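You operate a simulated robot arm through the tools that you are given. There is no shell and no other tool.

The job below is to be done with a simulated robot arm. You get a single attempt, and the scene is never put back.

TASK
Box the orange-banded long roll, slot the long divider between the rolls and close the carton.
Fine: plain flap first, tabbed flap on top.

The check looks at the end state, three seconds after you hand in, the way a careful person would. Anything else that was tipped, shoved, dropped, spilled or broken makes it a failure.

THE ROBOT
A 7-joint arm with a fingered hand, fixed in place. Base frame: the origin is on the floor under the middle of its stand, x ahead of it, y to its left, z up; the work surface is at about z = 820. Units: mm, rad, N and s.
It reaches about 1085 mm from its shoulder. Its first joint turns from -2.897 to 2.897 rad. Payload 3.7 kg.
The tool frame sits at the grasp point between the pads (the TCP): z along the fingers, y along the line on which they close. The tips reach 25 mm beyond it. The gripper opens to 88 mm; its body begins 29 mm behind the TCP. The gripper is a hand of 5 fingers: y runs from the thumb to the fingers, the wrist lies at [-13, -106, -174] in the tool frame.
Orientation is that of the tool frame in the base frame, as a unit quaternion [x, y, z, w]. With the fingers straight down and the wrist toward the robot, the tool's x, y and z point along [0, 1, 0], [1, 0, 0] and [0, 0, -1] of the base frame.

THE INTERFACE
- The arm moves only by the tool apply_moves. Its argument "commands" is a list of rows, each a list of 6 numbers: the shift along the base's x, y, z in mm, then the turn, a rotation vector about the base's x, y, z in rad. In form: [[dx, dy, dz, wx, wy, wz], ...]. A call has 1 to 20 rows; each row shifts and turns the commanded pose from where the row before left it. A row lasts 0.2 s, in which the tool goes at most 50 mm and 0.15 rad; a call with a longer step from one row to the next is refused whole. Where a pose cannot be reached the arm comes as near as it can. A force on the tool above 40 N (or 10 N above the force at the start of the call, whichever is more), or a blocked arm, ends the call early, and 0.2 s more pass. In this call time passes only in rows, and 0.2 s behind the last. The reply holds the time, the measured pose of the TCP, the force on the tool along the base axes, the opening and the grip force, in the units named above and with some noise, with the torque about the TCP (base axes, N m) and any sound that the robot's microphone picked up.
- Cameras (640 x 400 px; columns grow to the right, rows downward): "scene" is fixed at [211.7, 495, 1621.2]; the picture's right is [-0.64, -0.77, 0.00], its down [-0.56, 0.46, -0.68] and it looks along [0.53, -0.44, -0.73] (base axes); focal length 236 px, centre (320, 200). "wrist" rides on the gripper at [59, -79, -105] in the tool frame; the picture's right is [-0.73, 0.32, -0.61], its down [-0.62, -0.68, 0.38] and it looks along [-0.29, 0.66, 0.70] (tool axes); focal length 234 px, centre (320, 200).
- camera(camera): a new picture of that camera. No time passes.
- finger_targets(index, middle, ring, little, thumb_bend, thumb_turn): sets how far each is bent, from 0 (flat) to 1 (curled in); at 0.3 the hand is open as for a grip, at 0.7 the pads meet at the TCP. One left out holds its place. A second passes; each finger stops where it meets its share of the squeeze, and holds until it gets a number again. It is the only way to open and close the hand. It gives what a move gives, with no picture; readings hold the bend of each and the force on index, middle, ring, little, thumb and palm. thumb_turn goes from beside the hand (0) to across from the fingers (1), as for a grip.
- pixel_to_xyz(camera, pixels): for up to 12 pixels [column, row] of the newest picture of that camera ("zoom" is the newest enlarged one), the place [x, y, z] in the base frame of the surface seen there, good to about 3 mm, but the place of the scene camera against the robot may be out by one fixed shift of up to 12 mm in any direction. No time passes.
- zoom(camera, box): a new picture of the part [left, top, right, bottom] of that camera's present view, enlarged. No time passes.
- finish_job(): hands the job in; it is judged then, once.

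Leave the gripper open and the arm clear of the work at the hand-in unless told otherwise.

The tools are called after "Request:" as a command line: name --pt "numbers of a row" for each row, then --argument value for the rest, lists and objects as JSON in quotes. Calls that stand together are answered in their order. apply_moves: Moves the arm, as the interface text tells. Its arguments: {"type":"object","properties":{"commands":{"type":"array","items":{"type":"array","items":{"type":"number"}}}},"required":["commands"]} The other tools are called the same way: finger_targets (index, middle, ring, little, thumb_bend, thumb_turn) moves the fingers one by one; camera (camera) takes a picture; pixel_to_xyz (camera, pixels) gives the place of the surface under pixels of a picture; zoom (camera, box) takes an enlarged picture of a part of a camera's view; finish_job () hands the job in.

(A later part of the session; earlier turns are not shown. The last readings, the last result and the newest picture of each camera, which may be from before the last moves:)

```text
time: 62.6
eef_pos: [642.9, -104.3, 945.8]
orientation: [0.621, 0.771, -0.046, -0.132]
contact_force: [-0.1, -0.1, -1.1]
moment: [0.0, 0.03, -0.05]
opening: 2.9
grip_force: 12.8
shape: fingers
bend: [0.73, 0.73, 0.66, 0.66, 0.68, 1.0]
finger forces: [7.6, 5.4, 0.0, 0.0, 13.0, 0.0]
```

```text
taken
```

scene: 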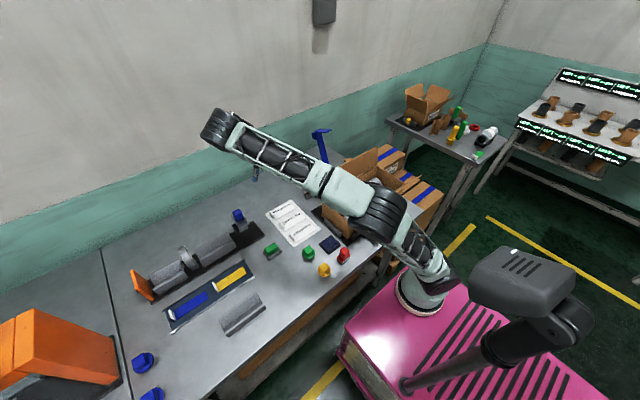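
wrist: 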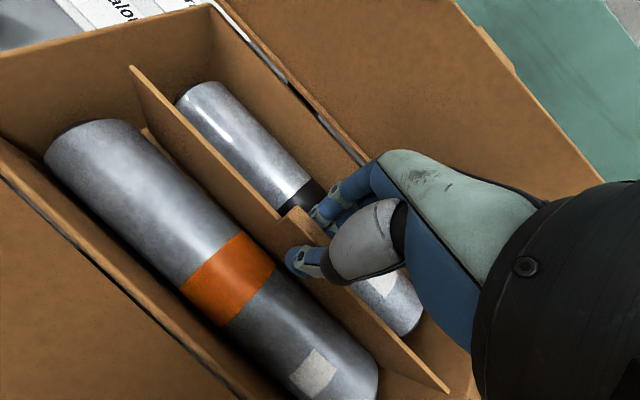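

No contact, and the divider's lower edge is between the rolls. I'll continue down in small steps.

Request:
apply_moves --pt "0 0 -8 0 0 0" --pt "0 0 -7 0 0 0" --pt "0 0 -5 0 0 0" --pt "0 0 -4 0 0 0"

Request:
camera --camera "wrist"

```text
time: 63.6
eef_pos: [643.3, -103.9, 919.7]
orientation: [0.621, 0.771, -0.046, -0.131]
contact_force: [0.0, 0.0, -0.1]
moment: [-0.02, 0.01, 0.05]
opening: 3.3
grip_force: 13.2
shape: fingers
bend: [0.73, 0.73, 0.66, 0.66, 0.68, 1.0]
finger forces: [7.6, 5.4, 0.0, 0.1, 13.0, 0.1]
```

```text
taken
```

wrist: 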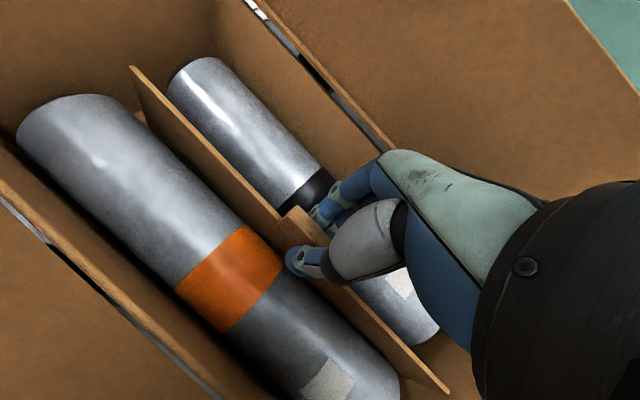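

Still free at T=919.7. I'll go a further 8 mm down, watching for floor contact.

Request:
apply_moves --pt "0 0 -3 0 0 0" --pt "0 0 -3 0 0 0" --pt "0 0 -2 0 0 0"

Request:
camera --camera "wrist"

Request:
pixel_to_xyz --camera "wrist" --pixels '[[134, 70], [150, 85], [200, 135], [250, 185], [440, 385], [420, 370], [290, 215], [300, 225], [60, 110], [200, 270], [210, 75], [280, 150]]'

```text
time: 64.4
eef_pos: [643.2, -102.3, 912.9]
orientation: [0.622, 0.771, -0.044, -0.131]
contact_force: [0.9, -0.5, 12.0]
moment: [0.04, 0.06, 0.03]
opening: 2.5
grip_force: 13.7
shape: fingers
bend: [0.74, 0.74, 0.66, 0.66, 0.68, 1.0]
finger forces: [6.2, 7.4, 0.0, 0.1, 14.0, 0.1]
```

```text
taken
```

wrist: 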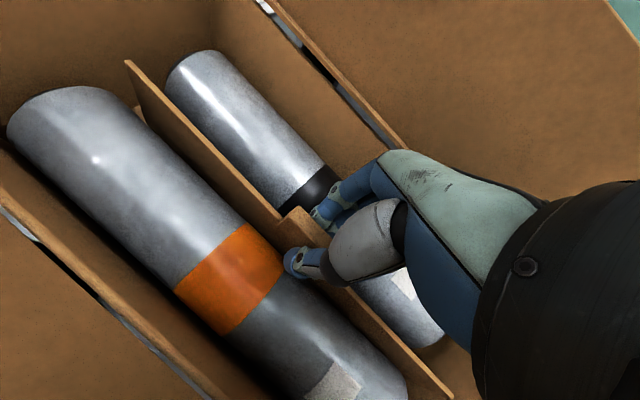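

```text
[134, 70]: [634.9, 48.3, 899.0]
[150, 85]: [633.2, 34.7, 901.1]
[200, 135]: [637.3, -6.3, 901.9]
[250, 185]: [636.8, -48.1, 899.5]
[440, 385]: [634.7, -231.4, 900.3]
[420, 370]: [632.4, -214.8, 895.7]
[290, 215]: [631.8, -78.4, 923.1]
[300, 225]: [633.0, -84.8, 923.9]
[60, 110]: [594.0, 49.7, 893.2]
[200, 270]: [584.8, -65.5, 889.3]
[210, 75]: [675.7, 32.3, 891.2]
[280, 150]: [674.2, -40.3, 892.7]
```

Upward force is 12 N and the divider's top is at z≈900 all along, so it stands on the carton floor between the rolls. I'll release by opening the thumb (free space) and backing index and middle off slightly.

Request:
finger_targets --thumb_bend 0.5 --index 0.69 --middle 0.69

Request:
camera --camera "wrist"

```text
time: 65.4
eef_pos: [642.8, -103.6, 912.0]
orientation: [0.621, 0.771, -0.045, -0.131]
contact_force: [0.1, 0.4, -0.7]
moment: [-0.02, -0.01, -0.03]
opening: 20.5
grip_force: 0.2
shape: fingers
bend: [0.69, 0.69, 0.66, 0.66, 0.5, 1.0]
finger forces: [0.0, 0.1, 0.0, 0.0, 0.0, 0.1]
```

```text
taken
```

wrist: 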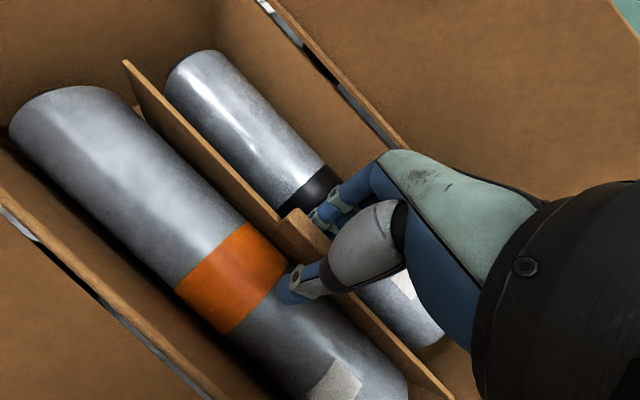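

Released with all forces zero, and the divider stands by itself. I'll raise the hand straight up clear of the flaps.

Request:
apply_moves --pt "1 0 5 0 0 0" --pt "1 0 10 0 0 0" --pt "0 0 20 0 0 0" --pt "0 0 35 0 0 0" --pt "0 0 40 0 0 0" --pt "0 0 40 0 0 0" --pt "0 0 30 0 0 0"

Request:
camera --camera "wrist"

Request:
zoom --camera "scene" --box '[300, 120, 440, 250]'

```text
time: 67.0
eef_pos: [644.8, -102.7, 1089.9]
orientation: [0.621, 0.772, -0.046, -0.131]
contact_force: [0.7, 0.4, 0.9]
moment: [-0.04, 0.0, 0.02]
opening: 20.9
grip_force: 0.0
shape: fingers
bend: [0.69, 0.69, 0.66, 0.66, 0.5, 1.0]
finger forces: [0.0, 0.0, 0.0, 0.1, 0.0, 0.0]
```

```text
taken
```

wrist: 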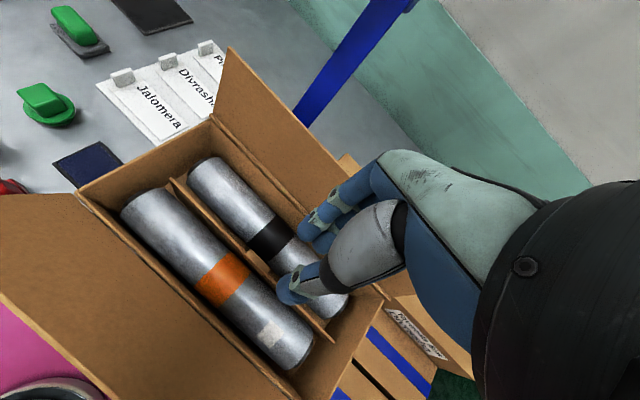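

```text
3.08 times, centred on (370, 185) of scene
```

zoom: 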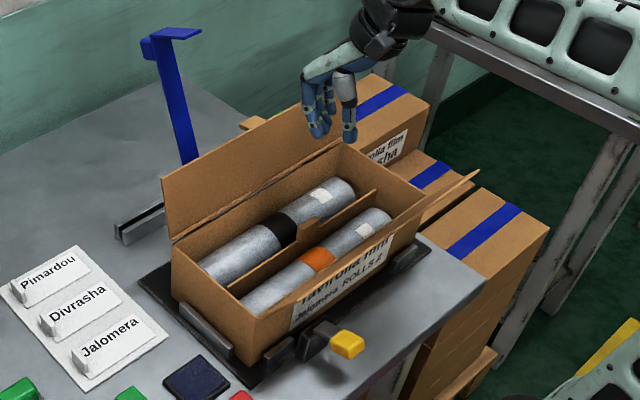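

The divider stands neatly between the rolls. Next comes the near, plain flap. First I'll locate the yellow handle and the near flap so the pushing path is safe.

Request:
pixel_to_xyz --camera "zoom" --pixels '[[347, 343], [330, 335], [310, 335], [475, 172], [410, 215], [340, 270], [300, 300], [415, 255], [215, 330], [255, 345], [365, 350], [285, 350]]'

Request:
pixel_to_xyz --camera "wrist" --pixels '[[100, 200], [10, 200], [60, 260], [150, 340], [270, 385], [85, 195], [200, 290], [250, 345], [225, 50], [340, 165], [350, 160], [300, 130]]'

```text
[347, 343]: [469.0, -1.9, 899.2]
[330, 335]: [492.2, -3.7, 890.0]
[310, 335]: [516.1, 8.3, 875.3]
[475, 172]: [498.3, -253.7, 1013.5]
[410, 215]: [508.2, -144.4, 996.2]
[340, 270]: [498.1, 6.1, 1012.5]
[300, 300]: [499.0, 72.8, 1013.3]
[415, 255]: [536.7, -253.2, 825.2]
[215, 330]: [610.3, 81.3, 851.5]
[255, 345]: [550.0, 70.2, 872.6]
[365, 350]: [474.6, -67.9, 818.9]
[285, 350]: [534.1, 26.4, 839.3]
```

```text
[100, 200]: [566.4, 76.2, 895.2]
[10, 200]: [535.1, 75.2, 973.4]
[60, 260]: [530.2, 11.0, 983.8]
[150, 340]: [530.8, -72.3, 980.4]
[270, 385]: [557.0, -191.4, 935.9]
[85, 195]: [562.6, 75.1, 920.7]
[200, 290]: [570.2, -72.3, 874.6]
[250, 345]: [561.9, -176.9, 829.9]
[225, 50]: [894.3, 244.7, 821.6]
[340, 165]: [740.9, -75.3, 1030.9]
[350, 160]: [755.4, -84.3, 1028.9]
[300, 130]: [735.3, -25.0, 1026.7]
```

The yellow handle is at about (470–490, 0, 895), well below my path. I'll close the hand into a compact beak, then move over to the robot side of the near flap while straightening the hand.

Request:
finger_targets --index 0.72 --middle 0.72 --ring 0.72 --little 0.72 --thumb_bend 0.66

Request:
apply_moves --pt "-15 0 20 0 0 -0.14" --pt "-25 0 15 -0.12 0 -0.06" --pt "-30 4 0 -0.026 -0.14 0" --pt "-30 4 0 0 -0.1 0" --pt "-30 4 0 0 0 0" --pt "-30 0 0 0 0 0" --pt "-20 0 0 0 0 0"

Request:
camera --camera "wrist"

Request:
zoom --camera "scene" --box '[300, 80, 480, 250]'

```text
time: 68.0
eef_pos: [644.3, -102.7, 1089.4]
orientation: [0.621, 0.771, -0.046, -0.131]
contact_force: [0.2, 0.0, 0.8]
moment: [-0.01, -0.01, -0.01]
opening: 0.0
grip_force: 0.0
shape: fingers
bend: [0.72, 0.72, 0.72, 0.72, 0.66, 1.0]
finger forces: [0.0, 0.0, 0.0, 0.0, 0.0, 0.0]
```

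```text
time: 69.6
eef_pos: [464.4, -92.4, 1127.8]
orientation: [0.708, 0.707, 0.0, -0.002]
contact_force: [0.3, 0.9, 0.3]
moment: [0.0, 0.01, 0.01]
opening: 0.0
grip_force: 0.0
shape: fingers
bend: [0.72, 0.72, 0.72, 0.72, 0.66, 1.0]
finger forces: [0.0, 0.1, 0.0, 0.0, 0.0, 0.0]
```

```text
taken
```

wrist: 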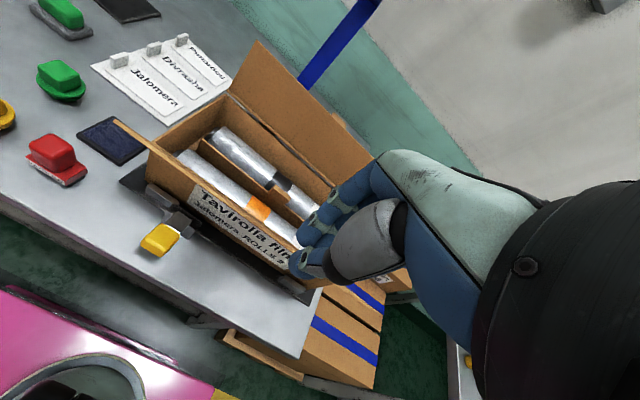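

```text
2.35 times, centred on (390, 165) of scene
```

zoom: 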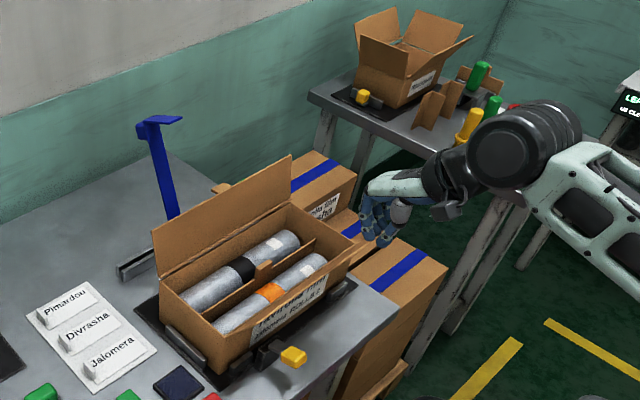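

The hand is in front of the near flap with fingers straight down. I'll lower it to z≈1015, outside the flap, with the tips at about 990.

Request:
apply_moves --pt "-2 0 -30 0 0 0" --pt "0 0 -35 0 0 0" --pt "0 0 -30 0 0 0" --pt "0 0 -18 0 0 0"

Request:
camera --camera "wrist"

Request:
zoom --camera "scene" --box '[310, 120, 470, 260]'

```text
time: 70.6
eef_pos: [463.5, -91.9, 1015.1]
orientation: [0.708, 0.706, -0.001, -0.001]
contact_force: [-0.1, -0.1, 0.1]
moment: [-0.02, 0.01, -0.02]
opening: 0.0
grip_force: 0.0
shape: fingers
bend: [0.72, 0.72, 0.72, 0.72, 0.66, 1.0]
finger forces: [0.1, 0.0, 0.1, 0.0, 0.0, 0.1]
```

```text
taken
```

wrist: 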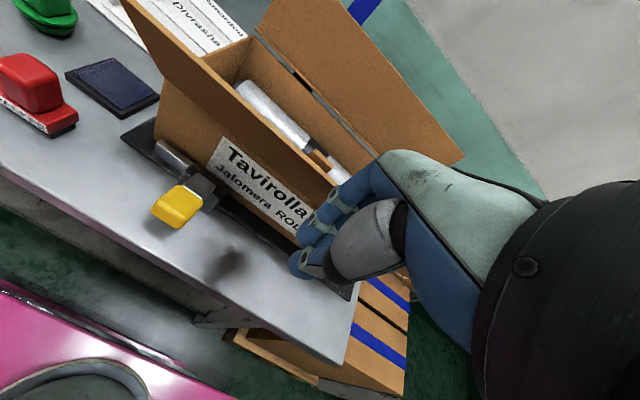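

```text
2.86 times, centred on (390, 190) of scene
```

zoom: 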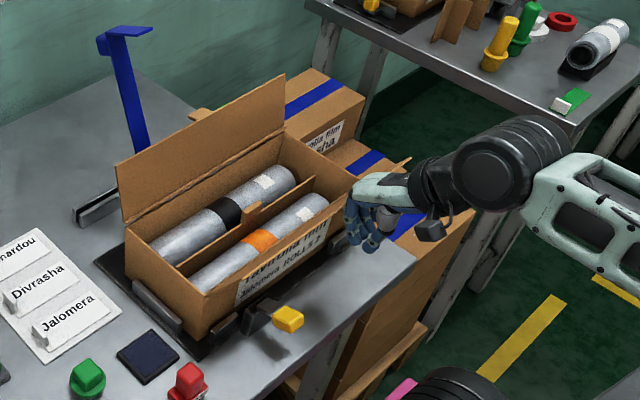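

I'm in position. I'll push +x in small steps and watch for the flap's resistance.

Request:
apply_moves --pt "10 0 0 0 0 0" --pt "10 0 0 0 0 0" --pt "10 0 0 0 0 0" --pt "10 0 0 0 0 0" --pt "10 0 0 0 0 0"

Request:
zoom --camera "scene" --box '[310, 120, 470, 260]'

Request:
camera --camera "wrist"

```text
time: 71.5
eef_pos: [493.7, -91.6, 1019.1]
orientation: [0.708, 0.706, 0.005, 0.004]
contact_force: [-11.5, 0.0, 24.5]
moment: [-0.27, -0.53, -0.15]
opening: 0.3
grip_force: 13.1
shape: fingers
bend: [0.72, 0.73, 0.73, 0.72, 0.66, 1.0]
finger forces: [0.0, 21.1, 5.2, 0.1, 0.0, 0.1]
stopped in row 4: the force on the tool passed its limit at 44 N (the readings are from after the stop); the commanded pose is now the measured one
```

```text
2.86 times, centred on (390, 190) of scene
```

zoom: 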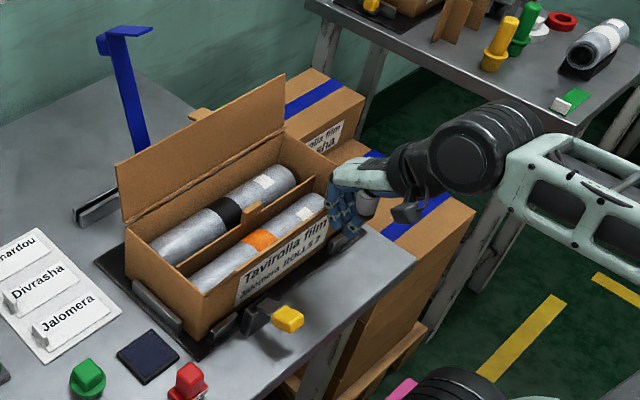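

```text
taken
```

wrist: 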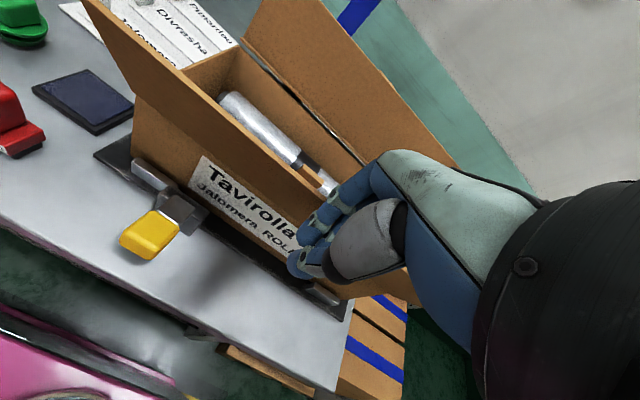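

The call stopped at 44 N, with the reaction mostly upward. So the sloping finger backs are pressing down on the flap's edge. I'll check whether the flap moved.

Request:
pixel_to_xyz --camera "wrist" --pixels '[[95, 10], [150, 60], [200, 105], [250, 150], [285, 185], [140, 70], [180, 110], [230, 160], [135, 95], [190, 140], [240, 180], [375, 290]]'

Request:
zoom --camera "scene" --box '[370, 150, 430, 210]'

```text
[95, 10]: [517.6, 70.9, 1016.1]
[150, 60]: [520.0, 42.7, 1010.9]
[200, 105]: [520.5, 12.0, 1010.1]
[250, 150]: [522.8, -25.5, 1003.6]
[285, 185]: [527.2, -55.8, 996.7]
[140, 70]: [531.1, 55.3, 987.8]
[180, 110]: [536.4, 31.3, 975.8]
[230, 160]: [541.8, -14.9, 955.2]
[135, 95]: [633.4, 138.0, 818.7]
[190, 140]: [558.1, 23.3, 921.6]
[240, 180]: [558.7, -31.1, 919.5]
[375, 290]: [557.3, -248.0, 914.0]
```

```text
6.67 times, centred on (400, 180) of scene
```

zoom: 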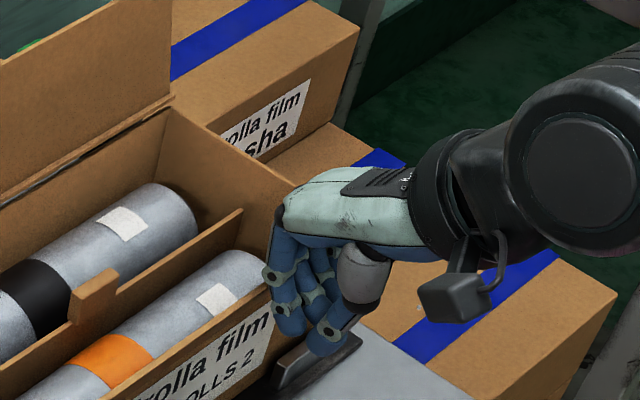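

The flap did move (free edge now at x≈517), but the curved finger backs press along the flap. A straight hand should lie flush against the leaning flap, so I'll back off and straighten the fingers.

Request:
apply_moves --pt "-15 0 2 0 0 0" --pt "-25 0 10 0 0 0" --pt "-15 0 20 0 0 0"

Request:
finger_targets --index 0.05 --middle 0.05 --ring 0.05 --little 0.05 --thumb_bend 0.5

Request:
zoom --camera "scene" --box '[340, 110, 480, 240]'

Request:
camera --camera "wrist"

```text
time: 72.3
eef_pos: [439.1, -91.3, 1047.9]
orientation: [0.708, 0.706, 0.002, 0.002]
contact_force: [-0.5, 0.4, 0.5]
moment: [0.01, -0.03, -0.01]
opening: 0.3
grip_force: 0.0
shape: fingers
bend: [0.72, 0.72, 0.72, 0.72, 0.66, 1.0]
finger forces: [0.0, 0.0, 0.0, 0.0, 0.0, 0.0]
```

```text
time: 73.3
eef_pos: [440.2, -91.6, 1047.5]
orientation: [0.707, 0.707, 0.002, 0.002]
contact_force: [0.7, 0.3, -0.2]
moment: [0.0, 0.02, 0.01]
opening: 92.1
grip_force: 0.0
shape: fingers
bend: [0.05, 0.05, 0.05, 0.05, 0.5, 1.0]
finger forces: [0.1, 0.0, 0.1, 0.1, 0.1, 0.1]
```

```text
3.08 times, centred on (410, 175) of scene
```

zoom: 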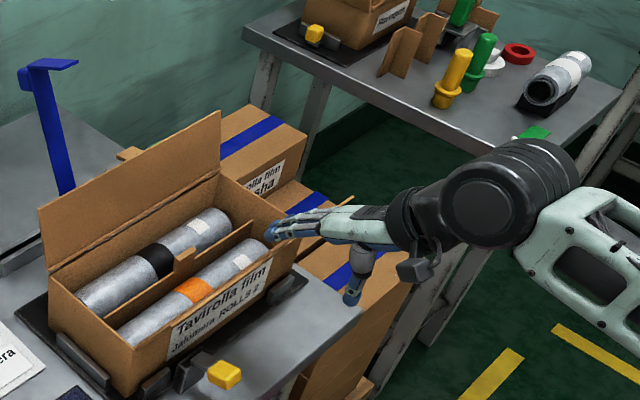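

```text
taken
```

wrist: 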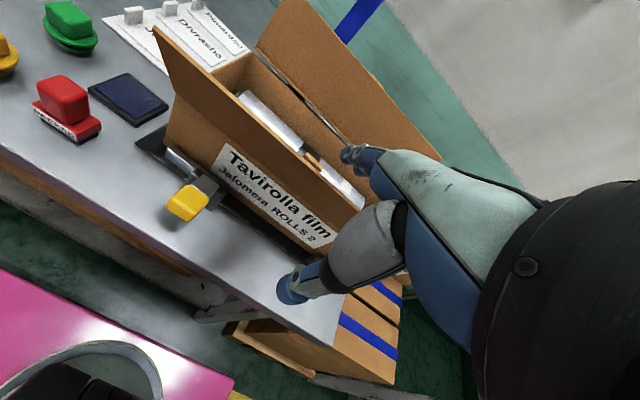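

Straight fingers now point forward like a blade. I'll find where the fingertips are relative to the TCP, and where the flap edge is now.

Request:
pixel_to_xyz --camera "wrist" --pixels '[[345, 153], [355, 155], [375, 165], [385, 180], [290, 290], [160, 35], [210, 75], [250, 110], [300, 155], [345, 195], [180, 95], [190, 70]]'

Request:
pixel_to_xyz --camera "zoom" --pixels '[[272, 232], [285, 225], [310, 215], [340, 215], [370, 215], [352, 298], [330, 240], [400, 220], [350, 195], [345, 200], [290, 240], [320, 208]]'

```text
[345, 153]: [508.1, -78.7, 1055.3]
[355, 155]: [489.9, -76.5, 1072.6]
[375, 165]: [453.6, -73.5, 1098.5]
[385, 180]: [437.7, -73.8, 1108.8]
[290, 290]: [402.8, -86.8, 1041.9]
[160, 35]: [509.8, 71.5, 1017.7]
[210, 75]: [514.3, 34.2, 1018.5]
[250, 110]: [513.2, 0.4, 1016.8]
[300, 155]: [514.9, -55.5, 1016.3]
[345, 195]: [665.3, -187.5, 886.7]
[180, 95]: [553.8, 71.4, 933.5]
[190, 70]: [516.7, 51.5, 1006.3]
```

```text
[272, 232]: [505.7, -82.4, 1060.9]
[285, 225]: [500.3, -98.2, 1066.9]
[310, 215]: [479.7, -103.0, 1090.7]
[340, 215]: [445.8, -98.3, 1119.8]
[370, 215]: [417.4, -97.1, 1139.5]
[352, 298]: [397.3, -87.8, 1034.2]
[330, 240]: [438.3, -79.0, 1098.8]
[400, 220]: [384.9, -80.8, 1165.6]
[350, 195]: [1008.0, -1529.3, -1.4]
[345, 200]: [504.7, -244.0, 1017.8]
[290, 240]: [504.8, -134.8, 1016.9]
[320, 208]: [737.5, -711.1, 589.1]
```

Blade geometry relative to the TCP: the tip is about (+72, +15) at zero tilt. With 0.31 rad tilt, the straight hand lies parallel to the leaning flap. I'll back off, tilt and lower so the fingertips sit just outside the flap's middle.

Request:
apply_moves --pt "-15 0 0 0 0 0" --pt "-20 0 -20 0 0.1 0" --pt "0 0 -25 0 0.1 0" --pt "0 0 -24 0 0.11 0" --pt "15 0 0 0 0 0" --pt "15 0 0 0 0 0"

Request:
camera --camera "wrist"

Request:
zoom --camera "scene" --box '[340, 110, 480, 240]'

```text
time: 74.7
eef_pos: [435.2, -91.7, 979.3]
orientation: [0.701, 0.697, -0.108, -0.107]
contact_force: [0.7, -1.2, -0.1]
moment: [0.02, 0.01, 0.04]
opening: 92.3
grip_force: 0.1
shape: fingers
bend: [0.05, 0.05, 0.05, 0.05, 0.5, 1.0]
finger forces: [0.0, 0.0, 0.0, 0.1, 0.0, 0.0]
```

```text
taken
```

wrist: 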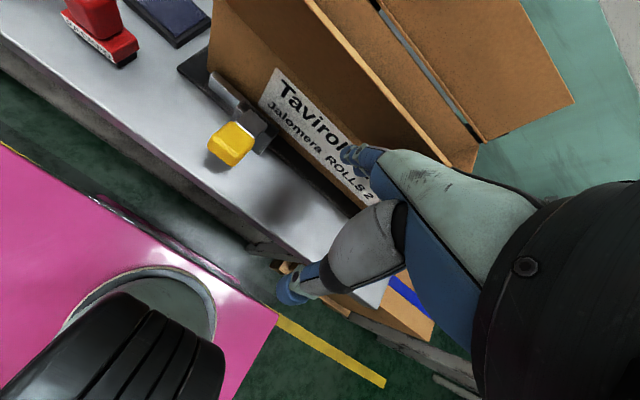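

```text
3.08 times, centred on (410, 175) of scene
```

zoom: 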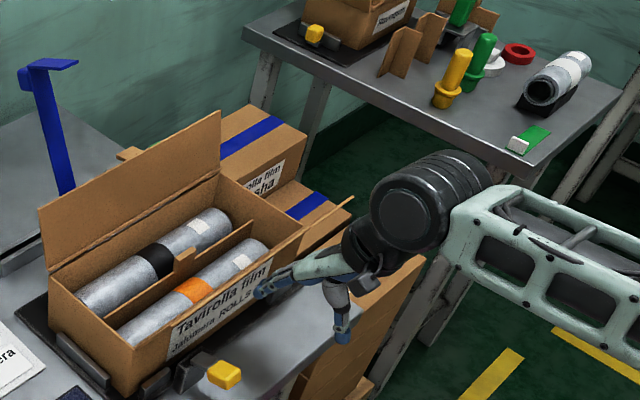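

The fingertips are now outside and below the flap. I'll push along the flap's normal, forward and up, in small steps.

Request:
apply_moves --pt "7 0 2 0 0 0" --pt "8 0 4 0 0 0" --pt "8 0 5 0 0 0" --pt "8 0 5 0 0 0"

Request:
camera --camera "wrist"

Request:
zoom --camera "scene" --box '[340, 130, 440, 230]'

```text
time: 75.7
eef_pos: [465.8, -92.9, 997.0]
orientation: [0.7, 0.698, -0.107, -0.107]
contact_force: [-0.2, 0.4, 0.3]
moment: [0.04, 0.04, -0.02]
opening: 92.3
grip_force: 0.2
shape: fingers
bend: [0.05, 0.06, 0.05, 0.05, 0.5, 1.0]
finger forces: [0.1, 0.5, 0.0, 0.0, 0.1, 0.0]
```

```text
taken
```

wrist: 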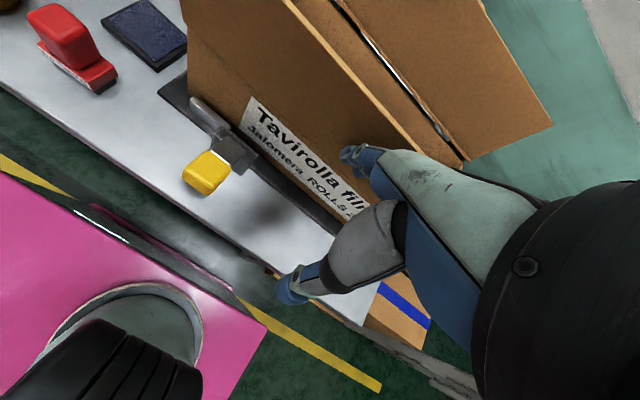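

```text
4.00 times, centred on (390, 180) of scene
```

zoom: 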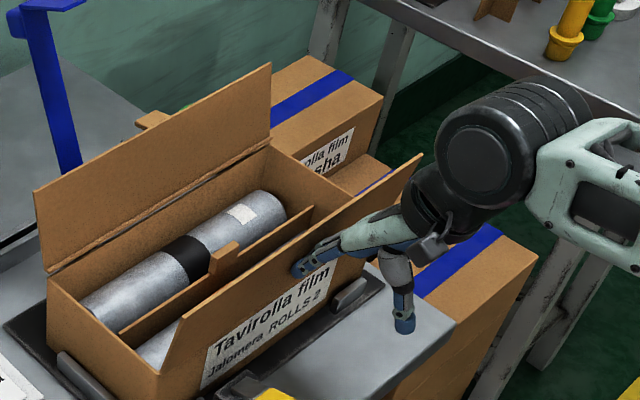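

The flap rotates easily with almost no force. I'll continue along the arc: forward past vertical, then gradually downward.

Request:
apply_moves --pt "10 0 2 0 0 0" --pt "10 0 1 0 0 0" --pt "10 0 -1 0 0 0" --pt "10 0 -3 0 0 0" --pt "10 0 -5 0 0 0"

Request:
camera --camera "wrist"

Request:
zoom --camera "scene" --box '[330, 120, 440, 230]'

```text
time: 76.9
eef_pos: [515.4, -91.4, 989.3]
orientation: [0.7, 0.698, -0.106, -0.107]
contact_force: [0.3, -0.1, -0.1]
moment: [0.01, 0.01, 0.02]
opening: 91.9
grip_force: 0.1
shape: fingers
bend: [0.05, 0.05, 0.05, 0.05, 0.5, 1.0]
finger forces: [0.1, 0.0, 0.0, 0.0, 0.0, 0.0]
```

```text
taken
```

wrist: 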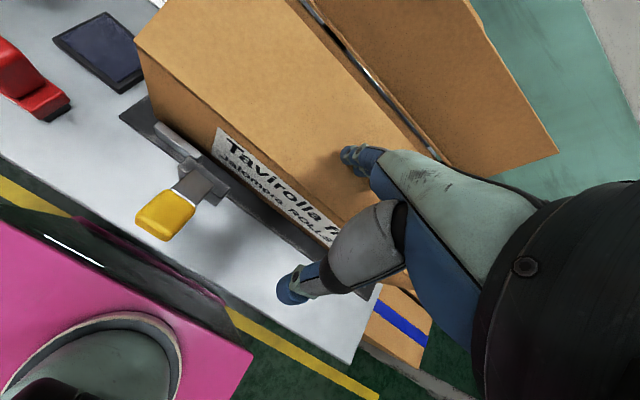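

```text
3.64 times, centred on (385, 175) of scene
```

zoom: 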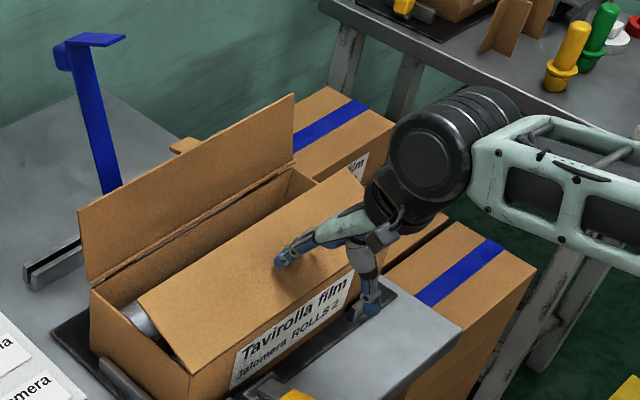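

The flap has passed over and is leaning inward. I'll measure its current angle.

Request:
pixel_to_xyz --camera "wrist" --pixels '[[145, 55], [165, 30], [160, 70], [250, 60], [250, 130], [320, 90], [400, 130], [340, 120], [300, 40], [345, 155]]'

```text
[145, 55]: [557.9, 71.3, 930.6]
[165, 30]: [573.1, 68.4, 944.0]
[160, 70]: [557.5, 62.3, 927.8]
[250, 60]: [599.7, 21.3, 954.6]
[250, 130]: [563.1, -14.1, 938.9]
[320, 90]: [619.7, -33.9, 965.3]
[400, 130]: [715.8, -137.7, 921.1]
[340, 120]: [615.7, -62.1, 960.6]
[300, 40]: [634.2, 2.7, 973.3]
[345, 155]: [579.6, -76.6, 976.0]
```

The flap is now only about 30° above horizontal, and my tips aren't touching it. I'll move forward and down to press it closed.

Request:
apply_moves --pt "9 0 -5 0 0 0" --pt "9 0 -6 0 0 0" --pt "9 0 -7 0 0 0" --pt "8 0 -8 0 0 0"

Request:
camera --camera "wrist"

Request:
pixel_to_xyz --camera "wrist" --pixels '[[145, 75], [165, 50], [200, 100], [250, 60], [250, 130], [310, 90], [330, 60], [345, 155], [330, 130], [290, 40], [380, 150], [360, 100]]'

Request:
zoom --camera "scene" --box '[330, 120, 440, 230]'

```text
time: 77.9
eef_pos: [550.0, -91.7, 966.3]
orientation: [0.701, 0.698, -0.105, -0.105]
contact_force: [-11.1, 1.0, 22.6]
moment: [-0.2, -1.54, -0.13]
opening: 92.1
grip_force: 10.9
shape: fingers
bend: [0.05, 0.06, 0.05, 0.05, 0.5, 1.0]
finger forces: [0.0, 22.6, 0.0, 0.0, 0.0, 0.0]
```

```text
taken
```

wrist: 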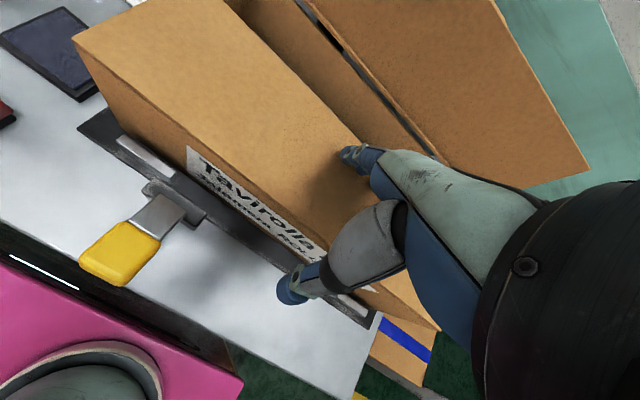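

```text
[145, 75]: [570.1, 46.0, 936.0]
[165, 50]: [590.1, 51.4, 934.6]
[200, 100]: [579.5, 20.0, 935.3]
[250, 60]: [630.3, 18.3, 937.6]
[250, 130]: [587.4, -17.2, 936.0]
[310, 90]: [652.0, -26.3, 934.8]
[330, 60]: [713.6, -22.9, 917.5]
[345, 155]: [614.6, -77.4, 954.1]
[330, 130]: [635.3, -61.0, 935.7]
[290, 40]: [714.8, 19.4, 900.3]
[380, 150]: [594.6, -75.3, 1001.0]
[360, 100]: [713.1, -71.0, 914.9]
```

```text
3.64 times, centred on (385, 175) of scene
```

zoom: 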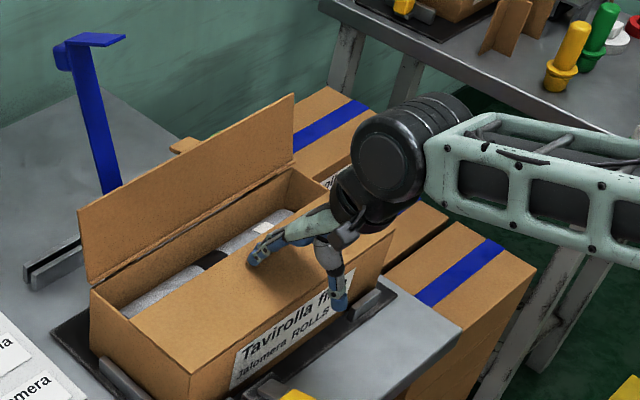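

The near flap is flat at z≈935. I'll lift off and see whether it stays closed.

Request:
apply_moves --pt "-2 0 10 0 0 0" --pt "-5 0 20 0 0 0" --pt "-5 0 30 0 0 0"

Request:
camera --camera "wrist"

Request:
zoom --camera "scene" --box '[330, 120, 440, 230]'

Request:
pixel_to_xyz --camera "wrist" --pixels '[[160, 70], [200, 100], [230, 60], [250, 130], [300, 100], [260, 80], [290, 110], [320, 130], [280, 80], [300, 160], [240, 50], [340, 170]]'

```text
time: 78.7
eef_pos: [537.6, -91.7, 1026.2]
orientation: [0.7, 0.698, -0.107, -0.107]
contact_force: [0.6, -0.5, -0.1]
moment: [-0.01, 0.02, 0.0]
opening: 92.0
grip_force: 0.2
shape: fingers
bend: [0.05, 0.05, 0.05, 0.05, 0.5, 1.0]
finger forces: [0.1, 0.1, 0.1, 0.0, 0.0, 0.0]
```

```text
taken
```

wrist: 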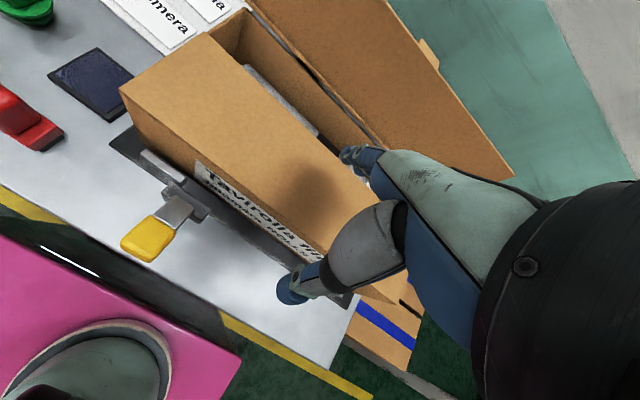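

```text
3.64 times, centred on (385, 175) of scene
```

zoom: 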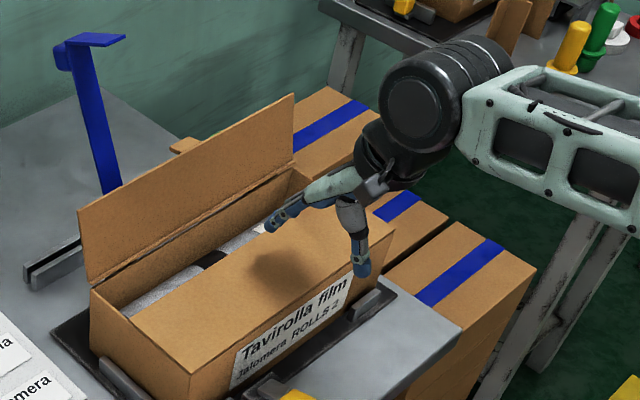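

```text
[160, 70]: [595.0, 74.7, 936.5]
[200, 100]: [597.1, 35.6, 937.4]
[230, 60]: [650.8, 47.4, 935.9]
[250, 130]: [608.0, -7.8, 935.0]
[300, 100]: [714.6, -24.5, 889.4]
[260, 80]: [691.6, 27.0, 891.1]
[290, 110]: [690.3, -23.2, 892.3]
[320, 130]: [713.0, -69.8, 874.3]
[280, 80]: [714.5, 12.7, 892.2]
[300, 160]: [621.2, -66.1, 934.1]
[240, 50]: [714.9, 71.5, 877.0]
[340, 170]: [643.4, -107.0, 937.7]
```

The near plain flap stays closed at z≈936. Next is the far tabbed flap. I'll raise up, form the beak, and go behind it at y≈−140, beside the tab and clear of the blue bar.

Request:
apply_moves --pt "0 0 30 0 0 0" --pt "0 -5 40 0 0 0" --pt "0 -10 40 0 0 0" --pt "5 -15 25 0 0 0"

Request:
finger_targets --index 0.72 --middle 0.72 --ring 0.72 --little 0.72 --thumb_bend 0.66

Request:
apply_moves --pt "20 -10 0 0 0 0" --pt "35 -5 0 0 0 0" --pt "40 -3 0 0 0 0" --pt "45 0 0 0 0 0" --pt "45 0 0 0 0 0" --pt "40 0 0 0 0 0" --pt "30 0 0 0 0 0"

Request:
camera --camera "wrist"

Request:
zoom --camera "scene" --box '[290, 80, 450, 230]'

```text
time: 79.7
eef_pos: [541.1, -121.2, 1160.1]
orientation: [0.701, 0.697, -0.106, -0.107]
contact_force: [0.7, 0.4, 0.3]
moment: [0.01, 0.01, -0.03]
opening: 92.0
grip_force: 0.0
shape: fingers
bend: [0.05, 0.05, 0.05, 0.05, 0.5, 1.0]
finger forces: [0.0, 0.0, 0.1, 0.0, 0.0, 0.0]
```

```text
time: 80.7
eef_pos: [541.7, -121.4, 1160.9]
orientation: [0.699, 0.698, -0.107, -0.108]
contact_force: [0.5, 0.6, 0.5]
moment: [-0.02, 0.0, -0.01]
opening: 0.0
grip_force: 0.0
shape: fingers
bend: [0.72, 0.72, 0.72, 0.72, 0.66, 1.0]
finger forces: [0.0, 0.0, 0.1, 0.0, 0.0, 0.0]
```

```text
time: 82.3
eef_pos: [798.5, -138.3, 1161.1]
orientation: [0.7, 0.698, -0.107, -0.107]
contact_force: [-0.4, -1.0, 0.4]
moment: [0.03, -0.03, 0.01]
opening: 0.0
grip_force: 0.0
shape: fingers
bend: [0.72, 0.72, 0.72, 0.72, 0.66, 1.0]
finger forces: [0.0, 0.0, 0.0, 0.1, 0.0, 0.1]
```

```text
taken
```

wrist: 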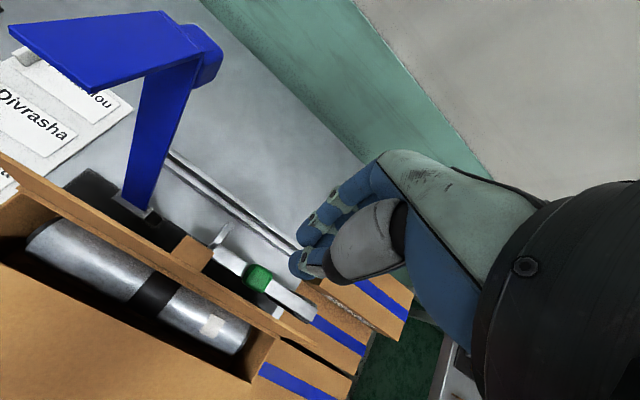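

```text
2.67 times, centred on (370, 155) of scene
```

zoom: 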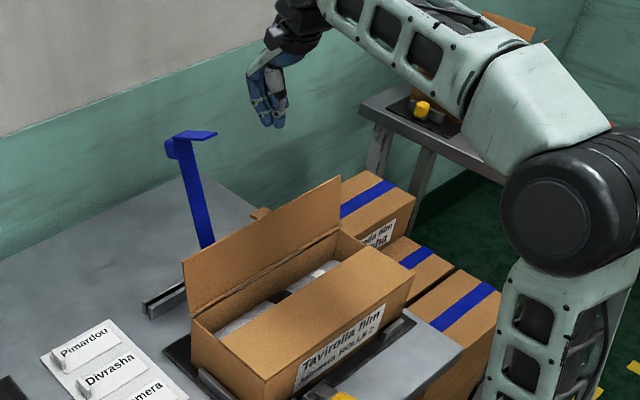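

I'm above and behind the far flap. I'll lower to z≈1042 so the tips (≈1013) stay above the green knob (992).

Request:
apply_moves --pt "0 0 -35 0 0 0" --pt "0 0 -40 0 0 0" --pt "0 0 -30 0 0 0" --pt "0 0 -14 0 0 0"

Request:
camera --camera "wrist"

Request:
zoom --camera "scene" --box '[310, 90, 430, 210]'

```text
time: 83.3
eef_pos: [800.0, -139.9, 1040.9]
orientation: [0.7, 0.698, -0.107, -0.107]
contact_force: [-0.2, 0.2, 0.9]
moment: [0.03, -0.01, -0.04]
opening: 0.1
grip_force: 0.0
shape: fingers
bend: [0.72, 0.72, 0.72, 0.72, 0.66, 1.0]
finger forces: [0.1, 0.1, 0.1, 0.1, 0.1, 0.0]
```

```text
taken
```

wrist: 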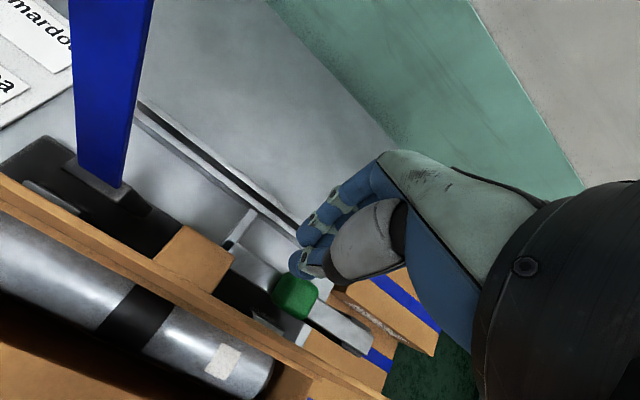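

```text
3.33 times, centred on (370, 150) of scene
```

zoom: 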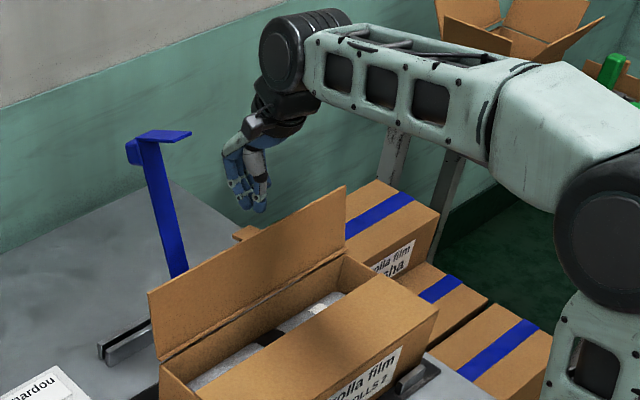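

The view is clear. I'll go 7 mm lower and push −x with the thumb side in small steps.

Request:
apply_moves --pt "-6 0 -7 0 0 0" --pt "-10 0 0 0 0 0" --pt "-10 0 0 0 0 0" --pt "-10 0 0 0 0 0" --pt "-10 0 0 0 0 0"

Request:
camera --camera "wrist"

Request:
zoom --camera "scene" --box '[310, 90, 430, 210]'

```text
time: 84.5
eef_pos: [753.2, -139.8, 1031.7]
orientation: [0.701, 0.697, -0.106, -0.108]
contact_force: [0.4, 0.7, 0.1]
moment: [-0.03, 0.0, 0.01]
opening: 0.0
grip_force: 0.4
shape: fingers
bend: [0.72, 0.72, 0.72, 0.72, 0.66, 1.0]
finger forces: [0.1, 0.0, 0.1, 0.0, 0.2, 0.0]
```

```text
taken
```

wrist: 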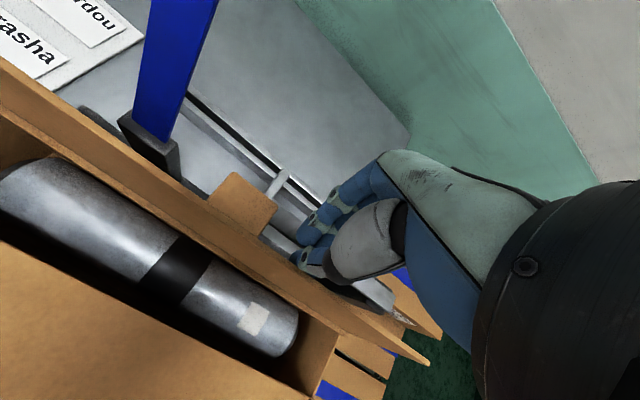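

```text
3.33 times, centred on (370, 150) of scene
```

zoom: 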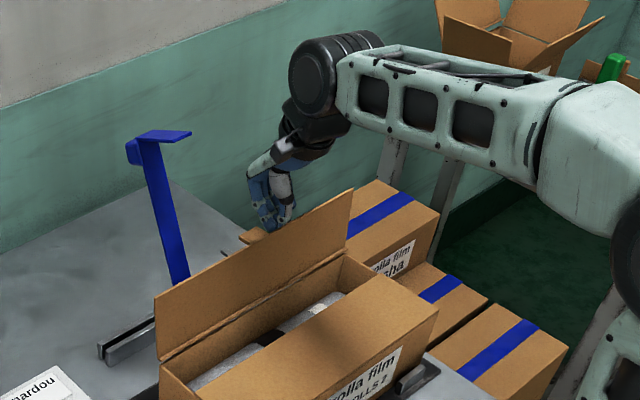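

Contact has started and the flap is moving inward with negligible force. I'll continue −x.

Request:
apply_moves --pt "-10 0 0 0 0 0" --pt "-10 0 0 0 0 0" --pt "-10 0 0 0 0 0" --pt "-10 0 0 0 0 0" --pt "-10 0 -2 0 0 0"

Request:
camera --camera "wrist"

Request:
zoom --camera "scene" --box '[310, 90, 430, 210]'

```text
time: 85.7
eef_pos: [700.5, -140.3, 1031.0]
orientation: [0.701, 0.698, -0.106, -0.107]
contact_force: [-0.1, -0.2, 0.0]
moment: [-0.02, 0.03, -0.02]
opening: 0.0
grip_force: 0.7
shape: fingers
bend: [0.72, 0.72, 0.72, 0.72, 0.66, 1.0]
finger forces: [0.1, 0.0, 0.1, 0.1, 0.2, 0.0]
```

```text
taken
```

wrist: 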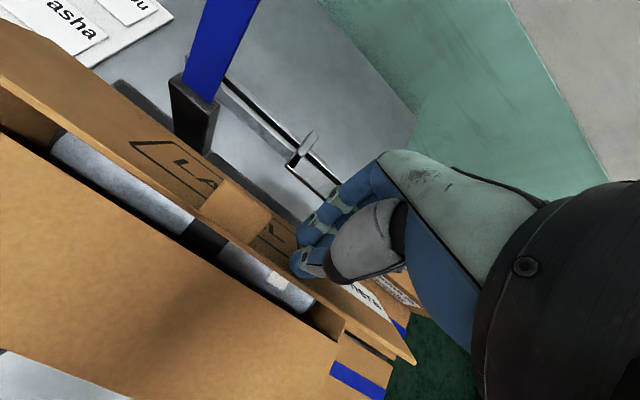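

```text
3.33 times, centred on (370, 150) of scene
```

zoom: 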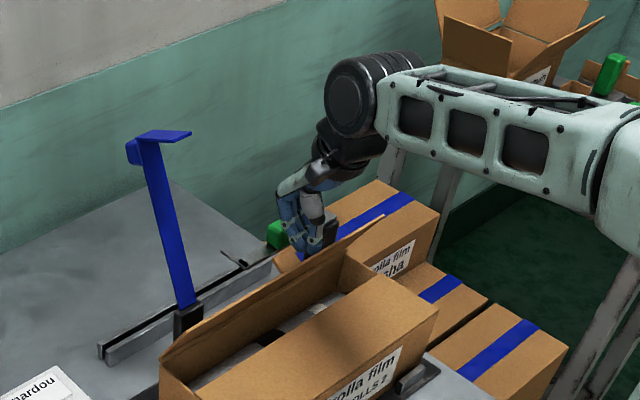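

The flap has passed vertical and is folding inward, with a framed marking now visible on its outside. I'll measure its angle before pressing down.

Request:
pixel_to_xyz --camera "wrist" --pixels '[[50, 95], [120, 170], [100, 130], [150, 120], [230, 195], [260, 210], [380, 335], [200, 170], [350, 300], [20, 40], [100, 80], [300, 280]]'

Request:
zoom --camera "wrist" --box '[100, 90, 420, 360]'

```text
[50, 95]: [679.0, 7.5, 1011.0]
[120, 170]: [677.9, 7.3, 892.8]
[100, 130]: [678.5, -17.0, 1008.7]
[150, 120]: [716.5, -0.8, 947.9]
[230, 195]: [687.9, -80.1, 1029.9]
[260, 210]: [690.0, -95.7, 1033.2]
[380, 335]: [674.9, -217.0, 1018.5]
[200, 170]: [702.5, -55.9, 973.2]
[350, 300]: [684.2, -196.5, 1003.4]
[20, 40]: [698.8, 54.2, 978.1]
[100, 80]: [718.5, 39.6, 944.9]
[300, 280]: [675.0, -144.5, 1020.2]
```

```text
1.48 times, centred on (260, 225) of wrist
```

zoom: 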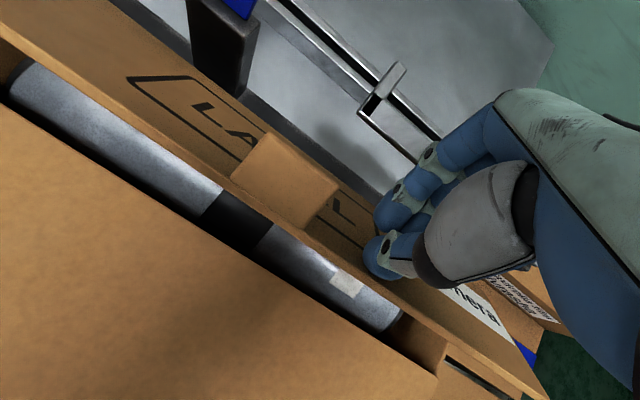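

The flap is about 24° inward, touching the thumb near its free edge. I'll continue −x while descending to follow the arc.

Request:
apply_moves --pt "-10 0 -4 0 0 0" --pt "-10 0 -6 0 0 0" --pt "-10 0 -8 0 0 0" --pt "-10 0 -10 0 0 0"

Request:
camera --camera "wrist"

Request:
zoom --camera "scene" --box '[310, 90, 430, 210]'

```text
time: 86.7
eef_pos: [662.3, -140.0, 1002.0]
orientation: [0.699, 0.698, -0.107, -0.108]
contact_force: [0.1, 0.4, -0.2]
moment: [-0.01, 0.01, -0.02]
opening: 0.0
grip_force: 0.1
shape: fingers
bend: [0.72, 0.72, 0.72, 0.72, 0.66, 1.0]
finger forces: [0.0, 0.0, 0.1, 0.0, 0.0, 0.0]
```

```text
taken
```

wrist: 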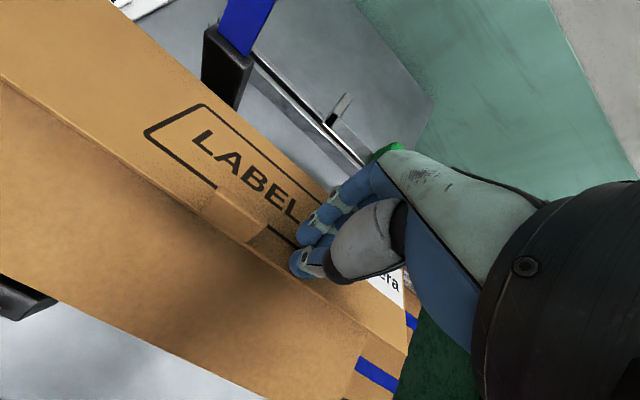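

```text
3.33 times, centred on (370, 150) of scene
```

zoom: 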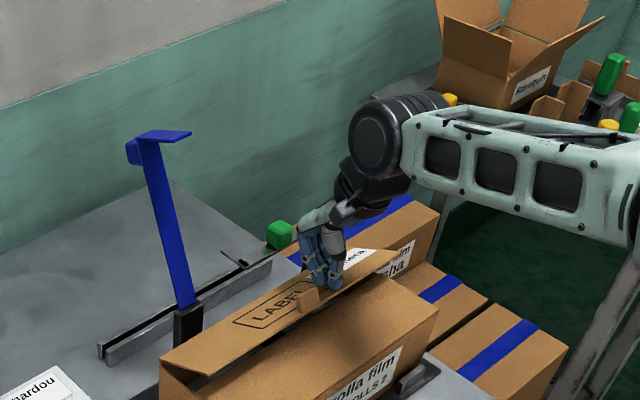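

The tabbed flap is folding over, with its "LABEL" frame and tab visible. I'll measure its current slope.

Request:
pixel_to_xyz --camera "wrist" --pixels '[[50, 60], [100, 80], [100, 130], [150, 180], [200, 190], [240, 215], [280, 250], [220, 130], [180, 120], [100, 200], [350, 310], [380, 330]]'

```text
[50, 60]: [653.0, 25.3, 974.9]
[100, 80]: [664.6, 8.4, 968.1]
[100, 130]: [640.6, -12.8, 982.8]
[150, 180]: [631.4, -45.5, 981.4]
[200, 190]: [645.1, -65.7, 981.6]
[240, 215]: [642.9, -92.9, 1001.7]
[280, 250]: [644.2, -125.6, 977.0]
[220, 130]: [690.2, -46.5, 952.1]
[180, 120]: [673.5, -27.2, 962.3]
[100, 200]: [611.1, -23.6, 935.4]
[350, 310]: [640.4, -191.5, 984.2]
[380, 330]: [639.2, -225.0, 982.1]
```

The flap is about 31° above horizontal. I'll press down gently with the fingertips to fold it flat on top of the plain flap.

Request:
apply_moves --pt "-4 0 -8 0 0 0" --pt "-4 0 -8 0 0 0" --pt "-3 0 -6 0 0 0" --pt "-2 0 -4 0 0 0"

Request:
camera --camera "wrist"

Request:
pixel_to_xyz --camera "wrist" --pixels '[[50, 60], [100, 80], [100, 130], [150, 180], [200, 190], [240, 215], [280, 250], [220, 130], [180, 120], [100, 200], [350, 310], [380, 330]]'

```text
time: 87.7
eef_pos: [648.5, -139.4, 976.4]
orientation: [0.7, 0.698, -0.107, -0.107]
contact_force: [0.1, 0.0, 0.7]
moment: [-0.01, 0.03, 0.03]
opening: 0.0
grip_force: 0.0
shape: fingers
bend: [0.72, 0.72, 0.72, 0.72, 0.66, 1.0]
finger forces: [0.1, 0.0, 0.0, 0.0, 0.0, 0.0]
```

```text
taken
```

wrist: 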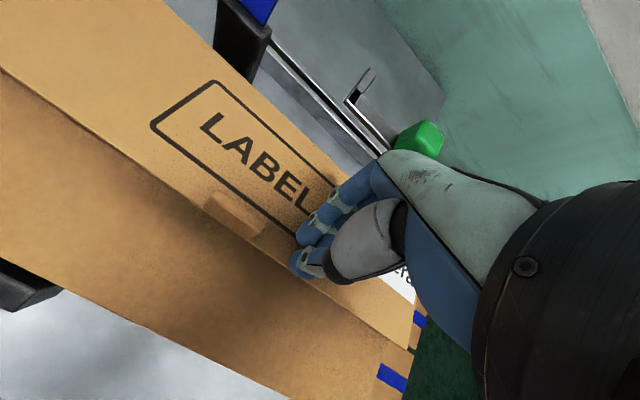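

```text
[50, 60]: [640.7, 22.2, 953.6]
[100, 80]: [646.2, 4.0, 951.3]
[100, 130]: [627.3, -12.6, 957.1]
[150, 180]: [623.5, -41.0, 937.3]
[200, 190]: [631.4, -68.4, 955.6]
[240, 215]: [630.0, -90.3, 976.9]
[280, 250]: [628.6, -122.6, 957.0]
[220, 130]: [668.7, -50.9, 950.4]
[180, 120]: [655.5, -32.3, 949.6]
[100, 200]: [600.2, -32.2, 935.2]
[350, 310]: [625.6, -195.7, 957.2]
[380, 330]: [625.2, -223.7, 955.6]
```

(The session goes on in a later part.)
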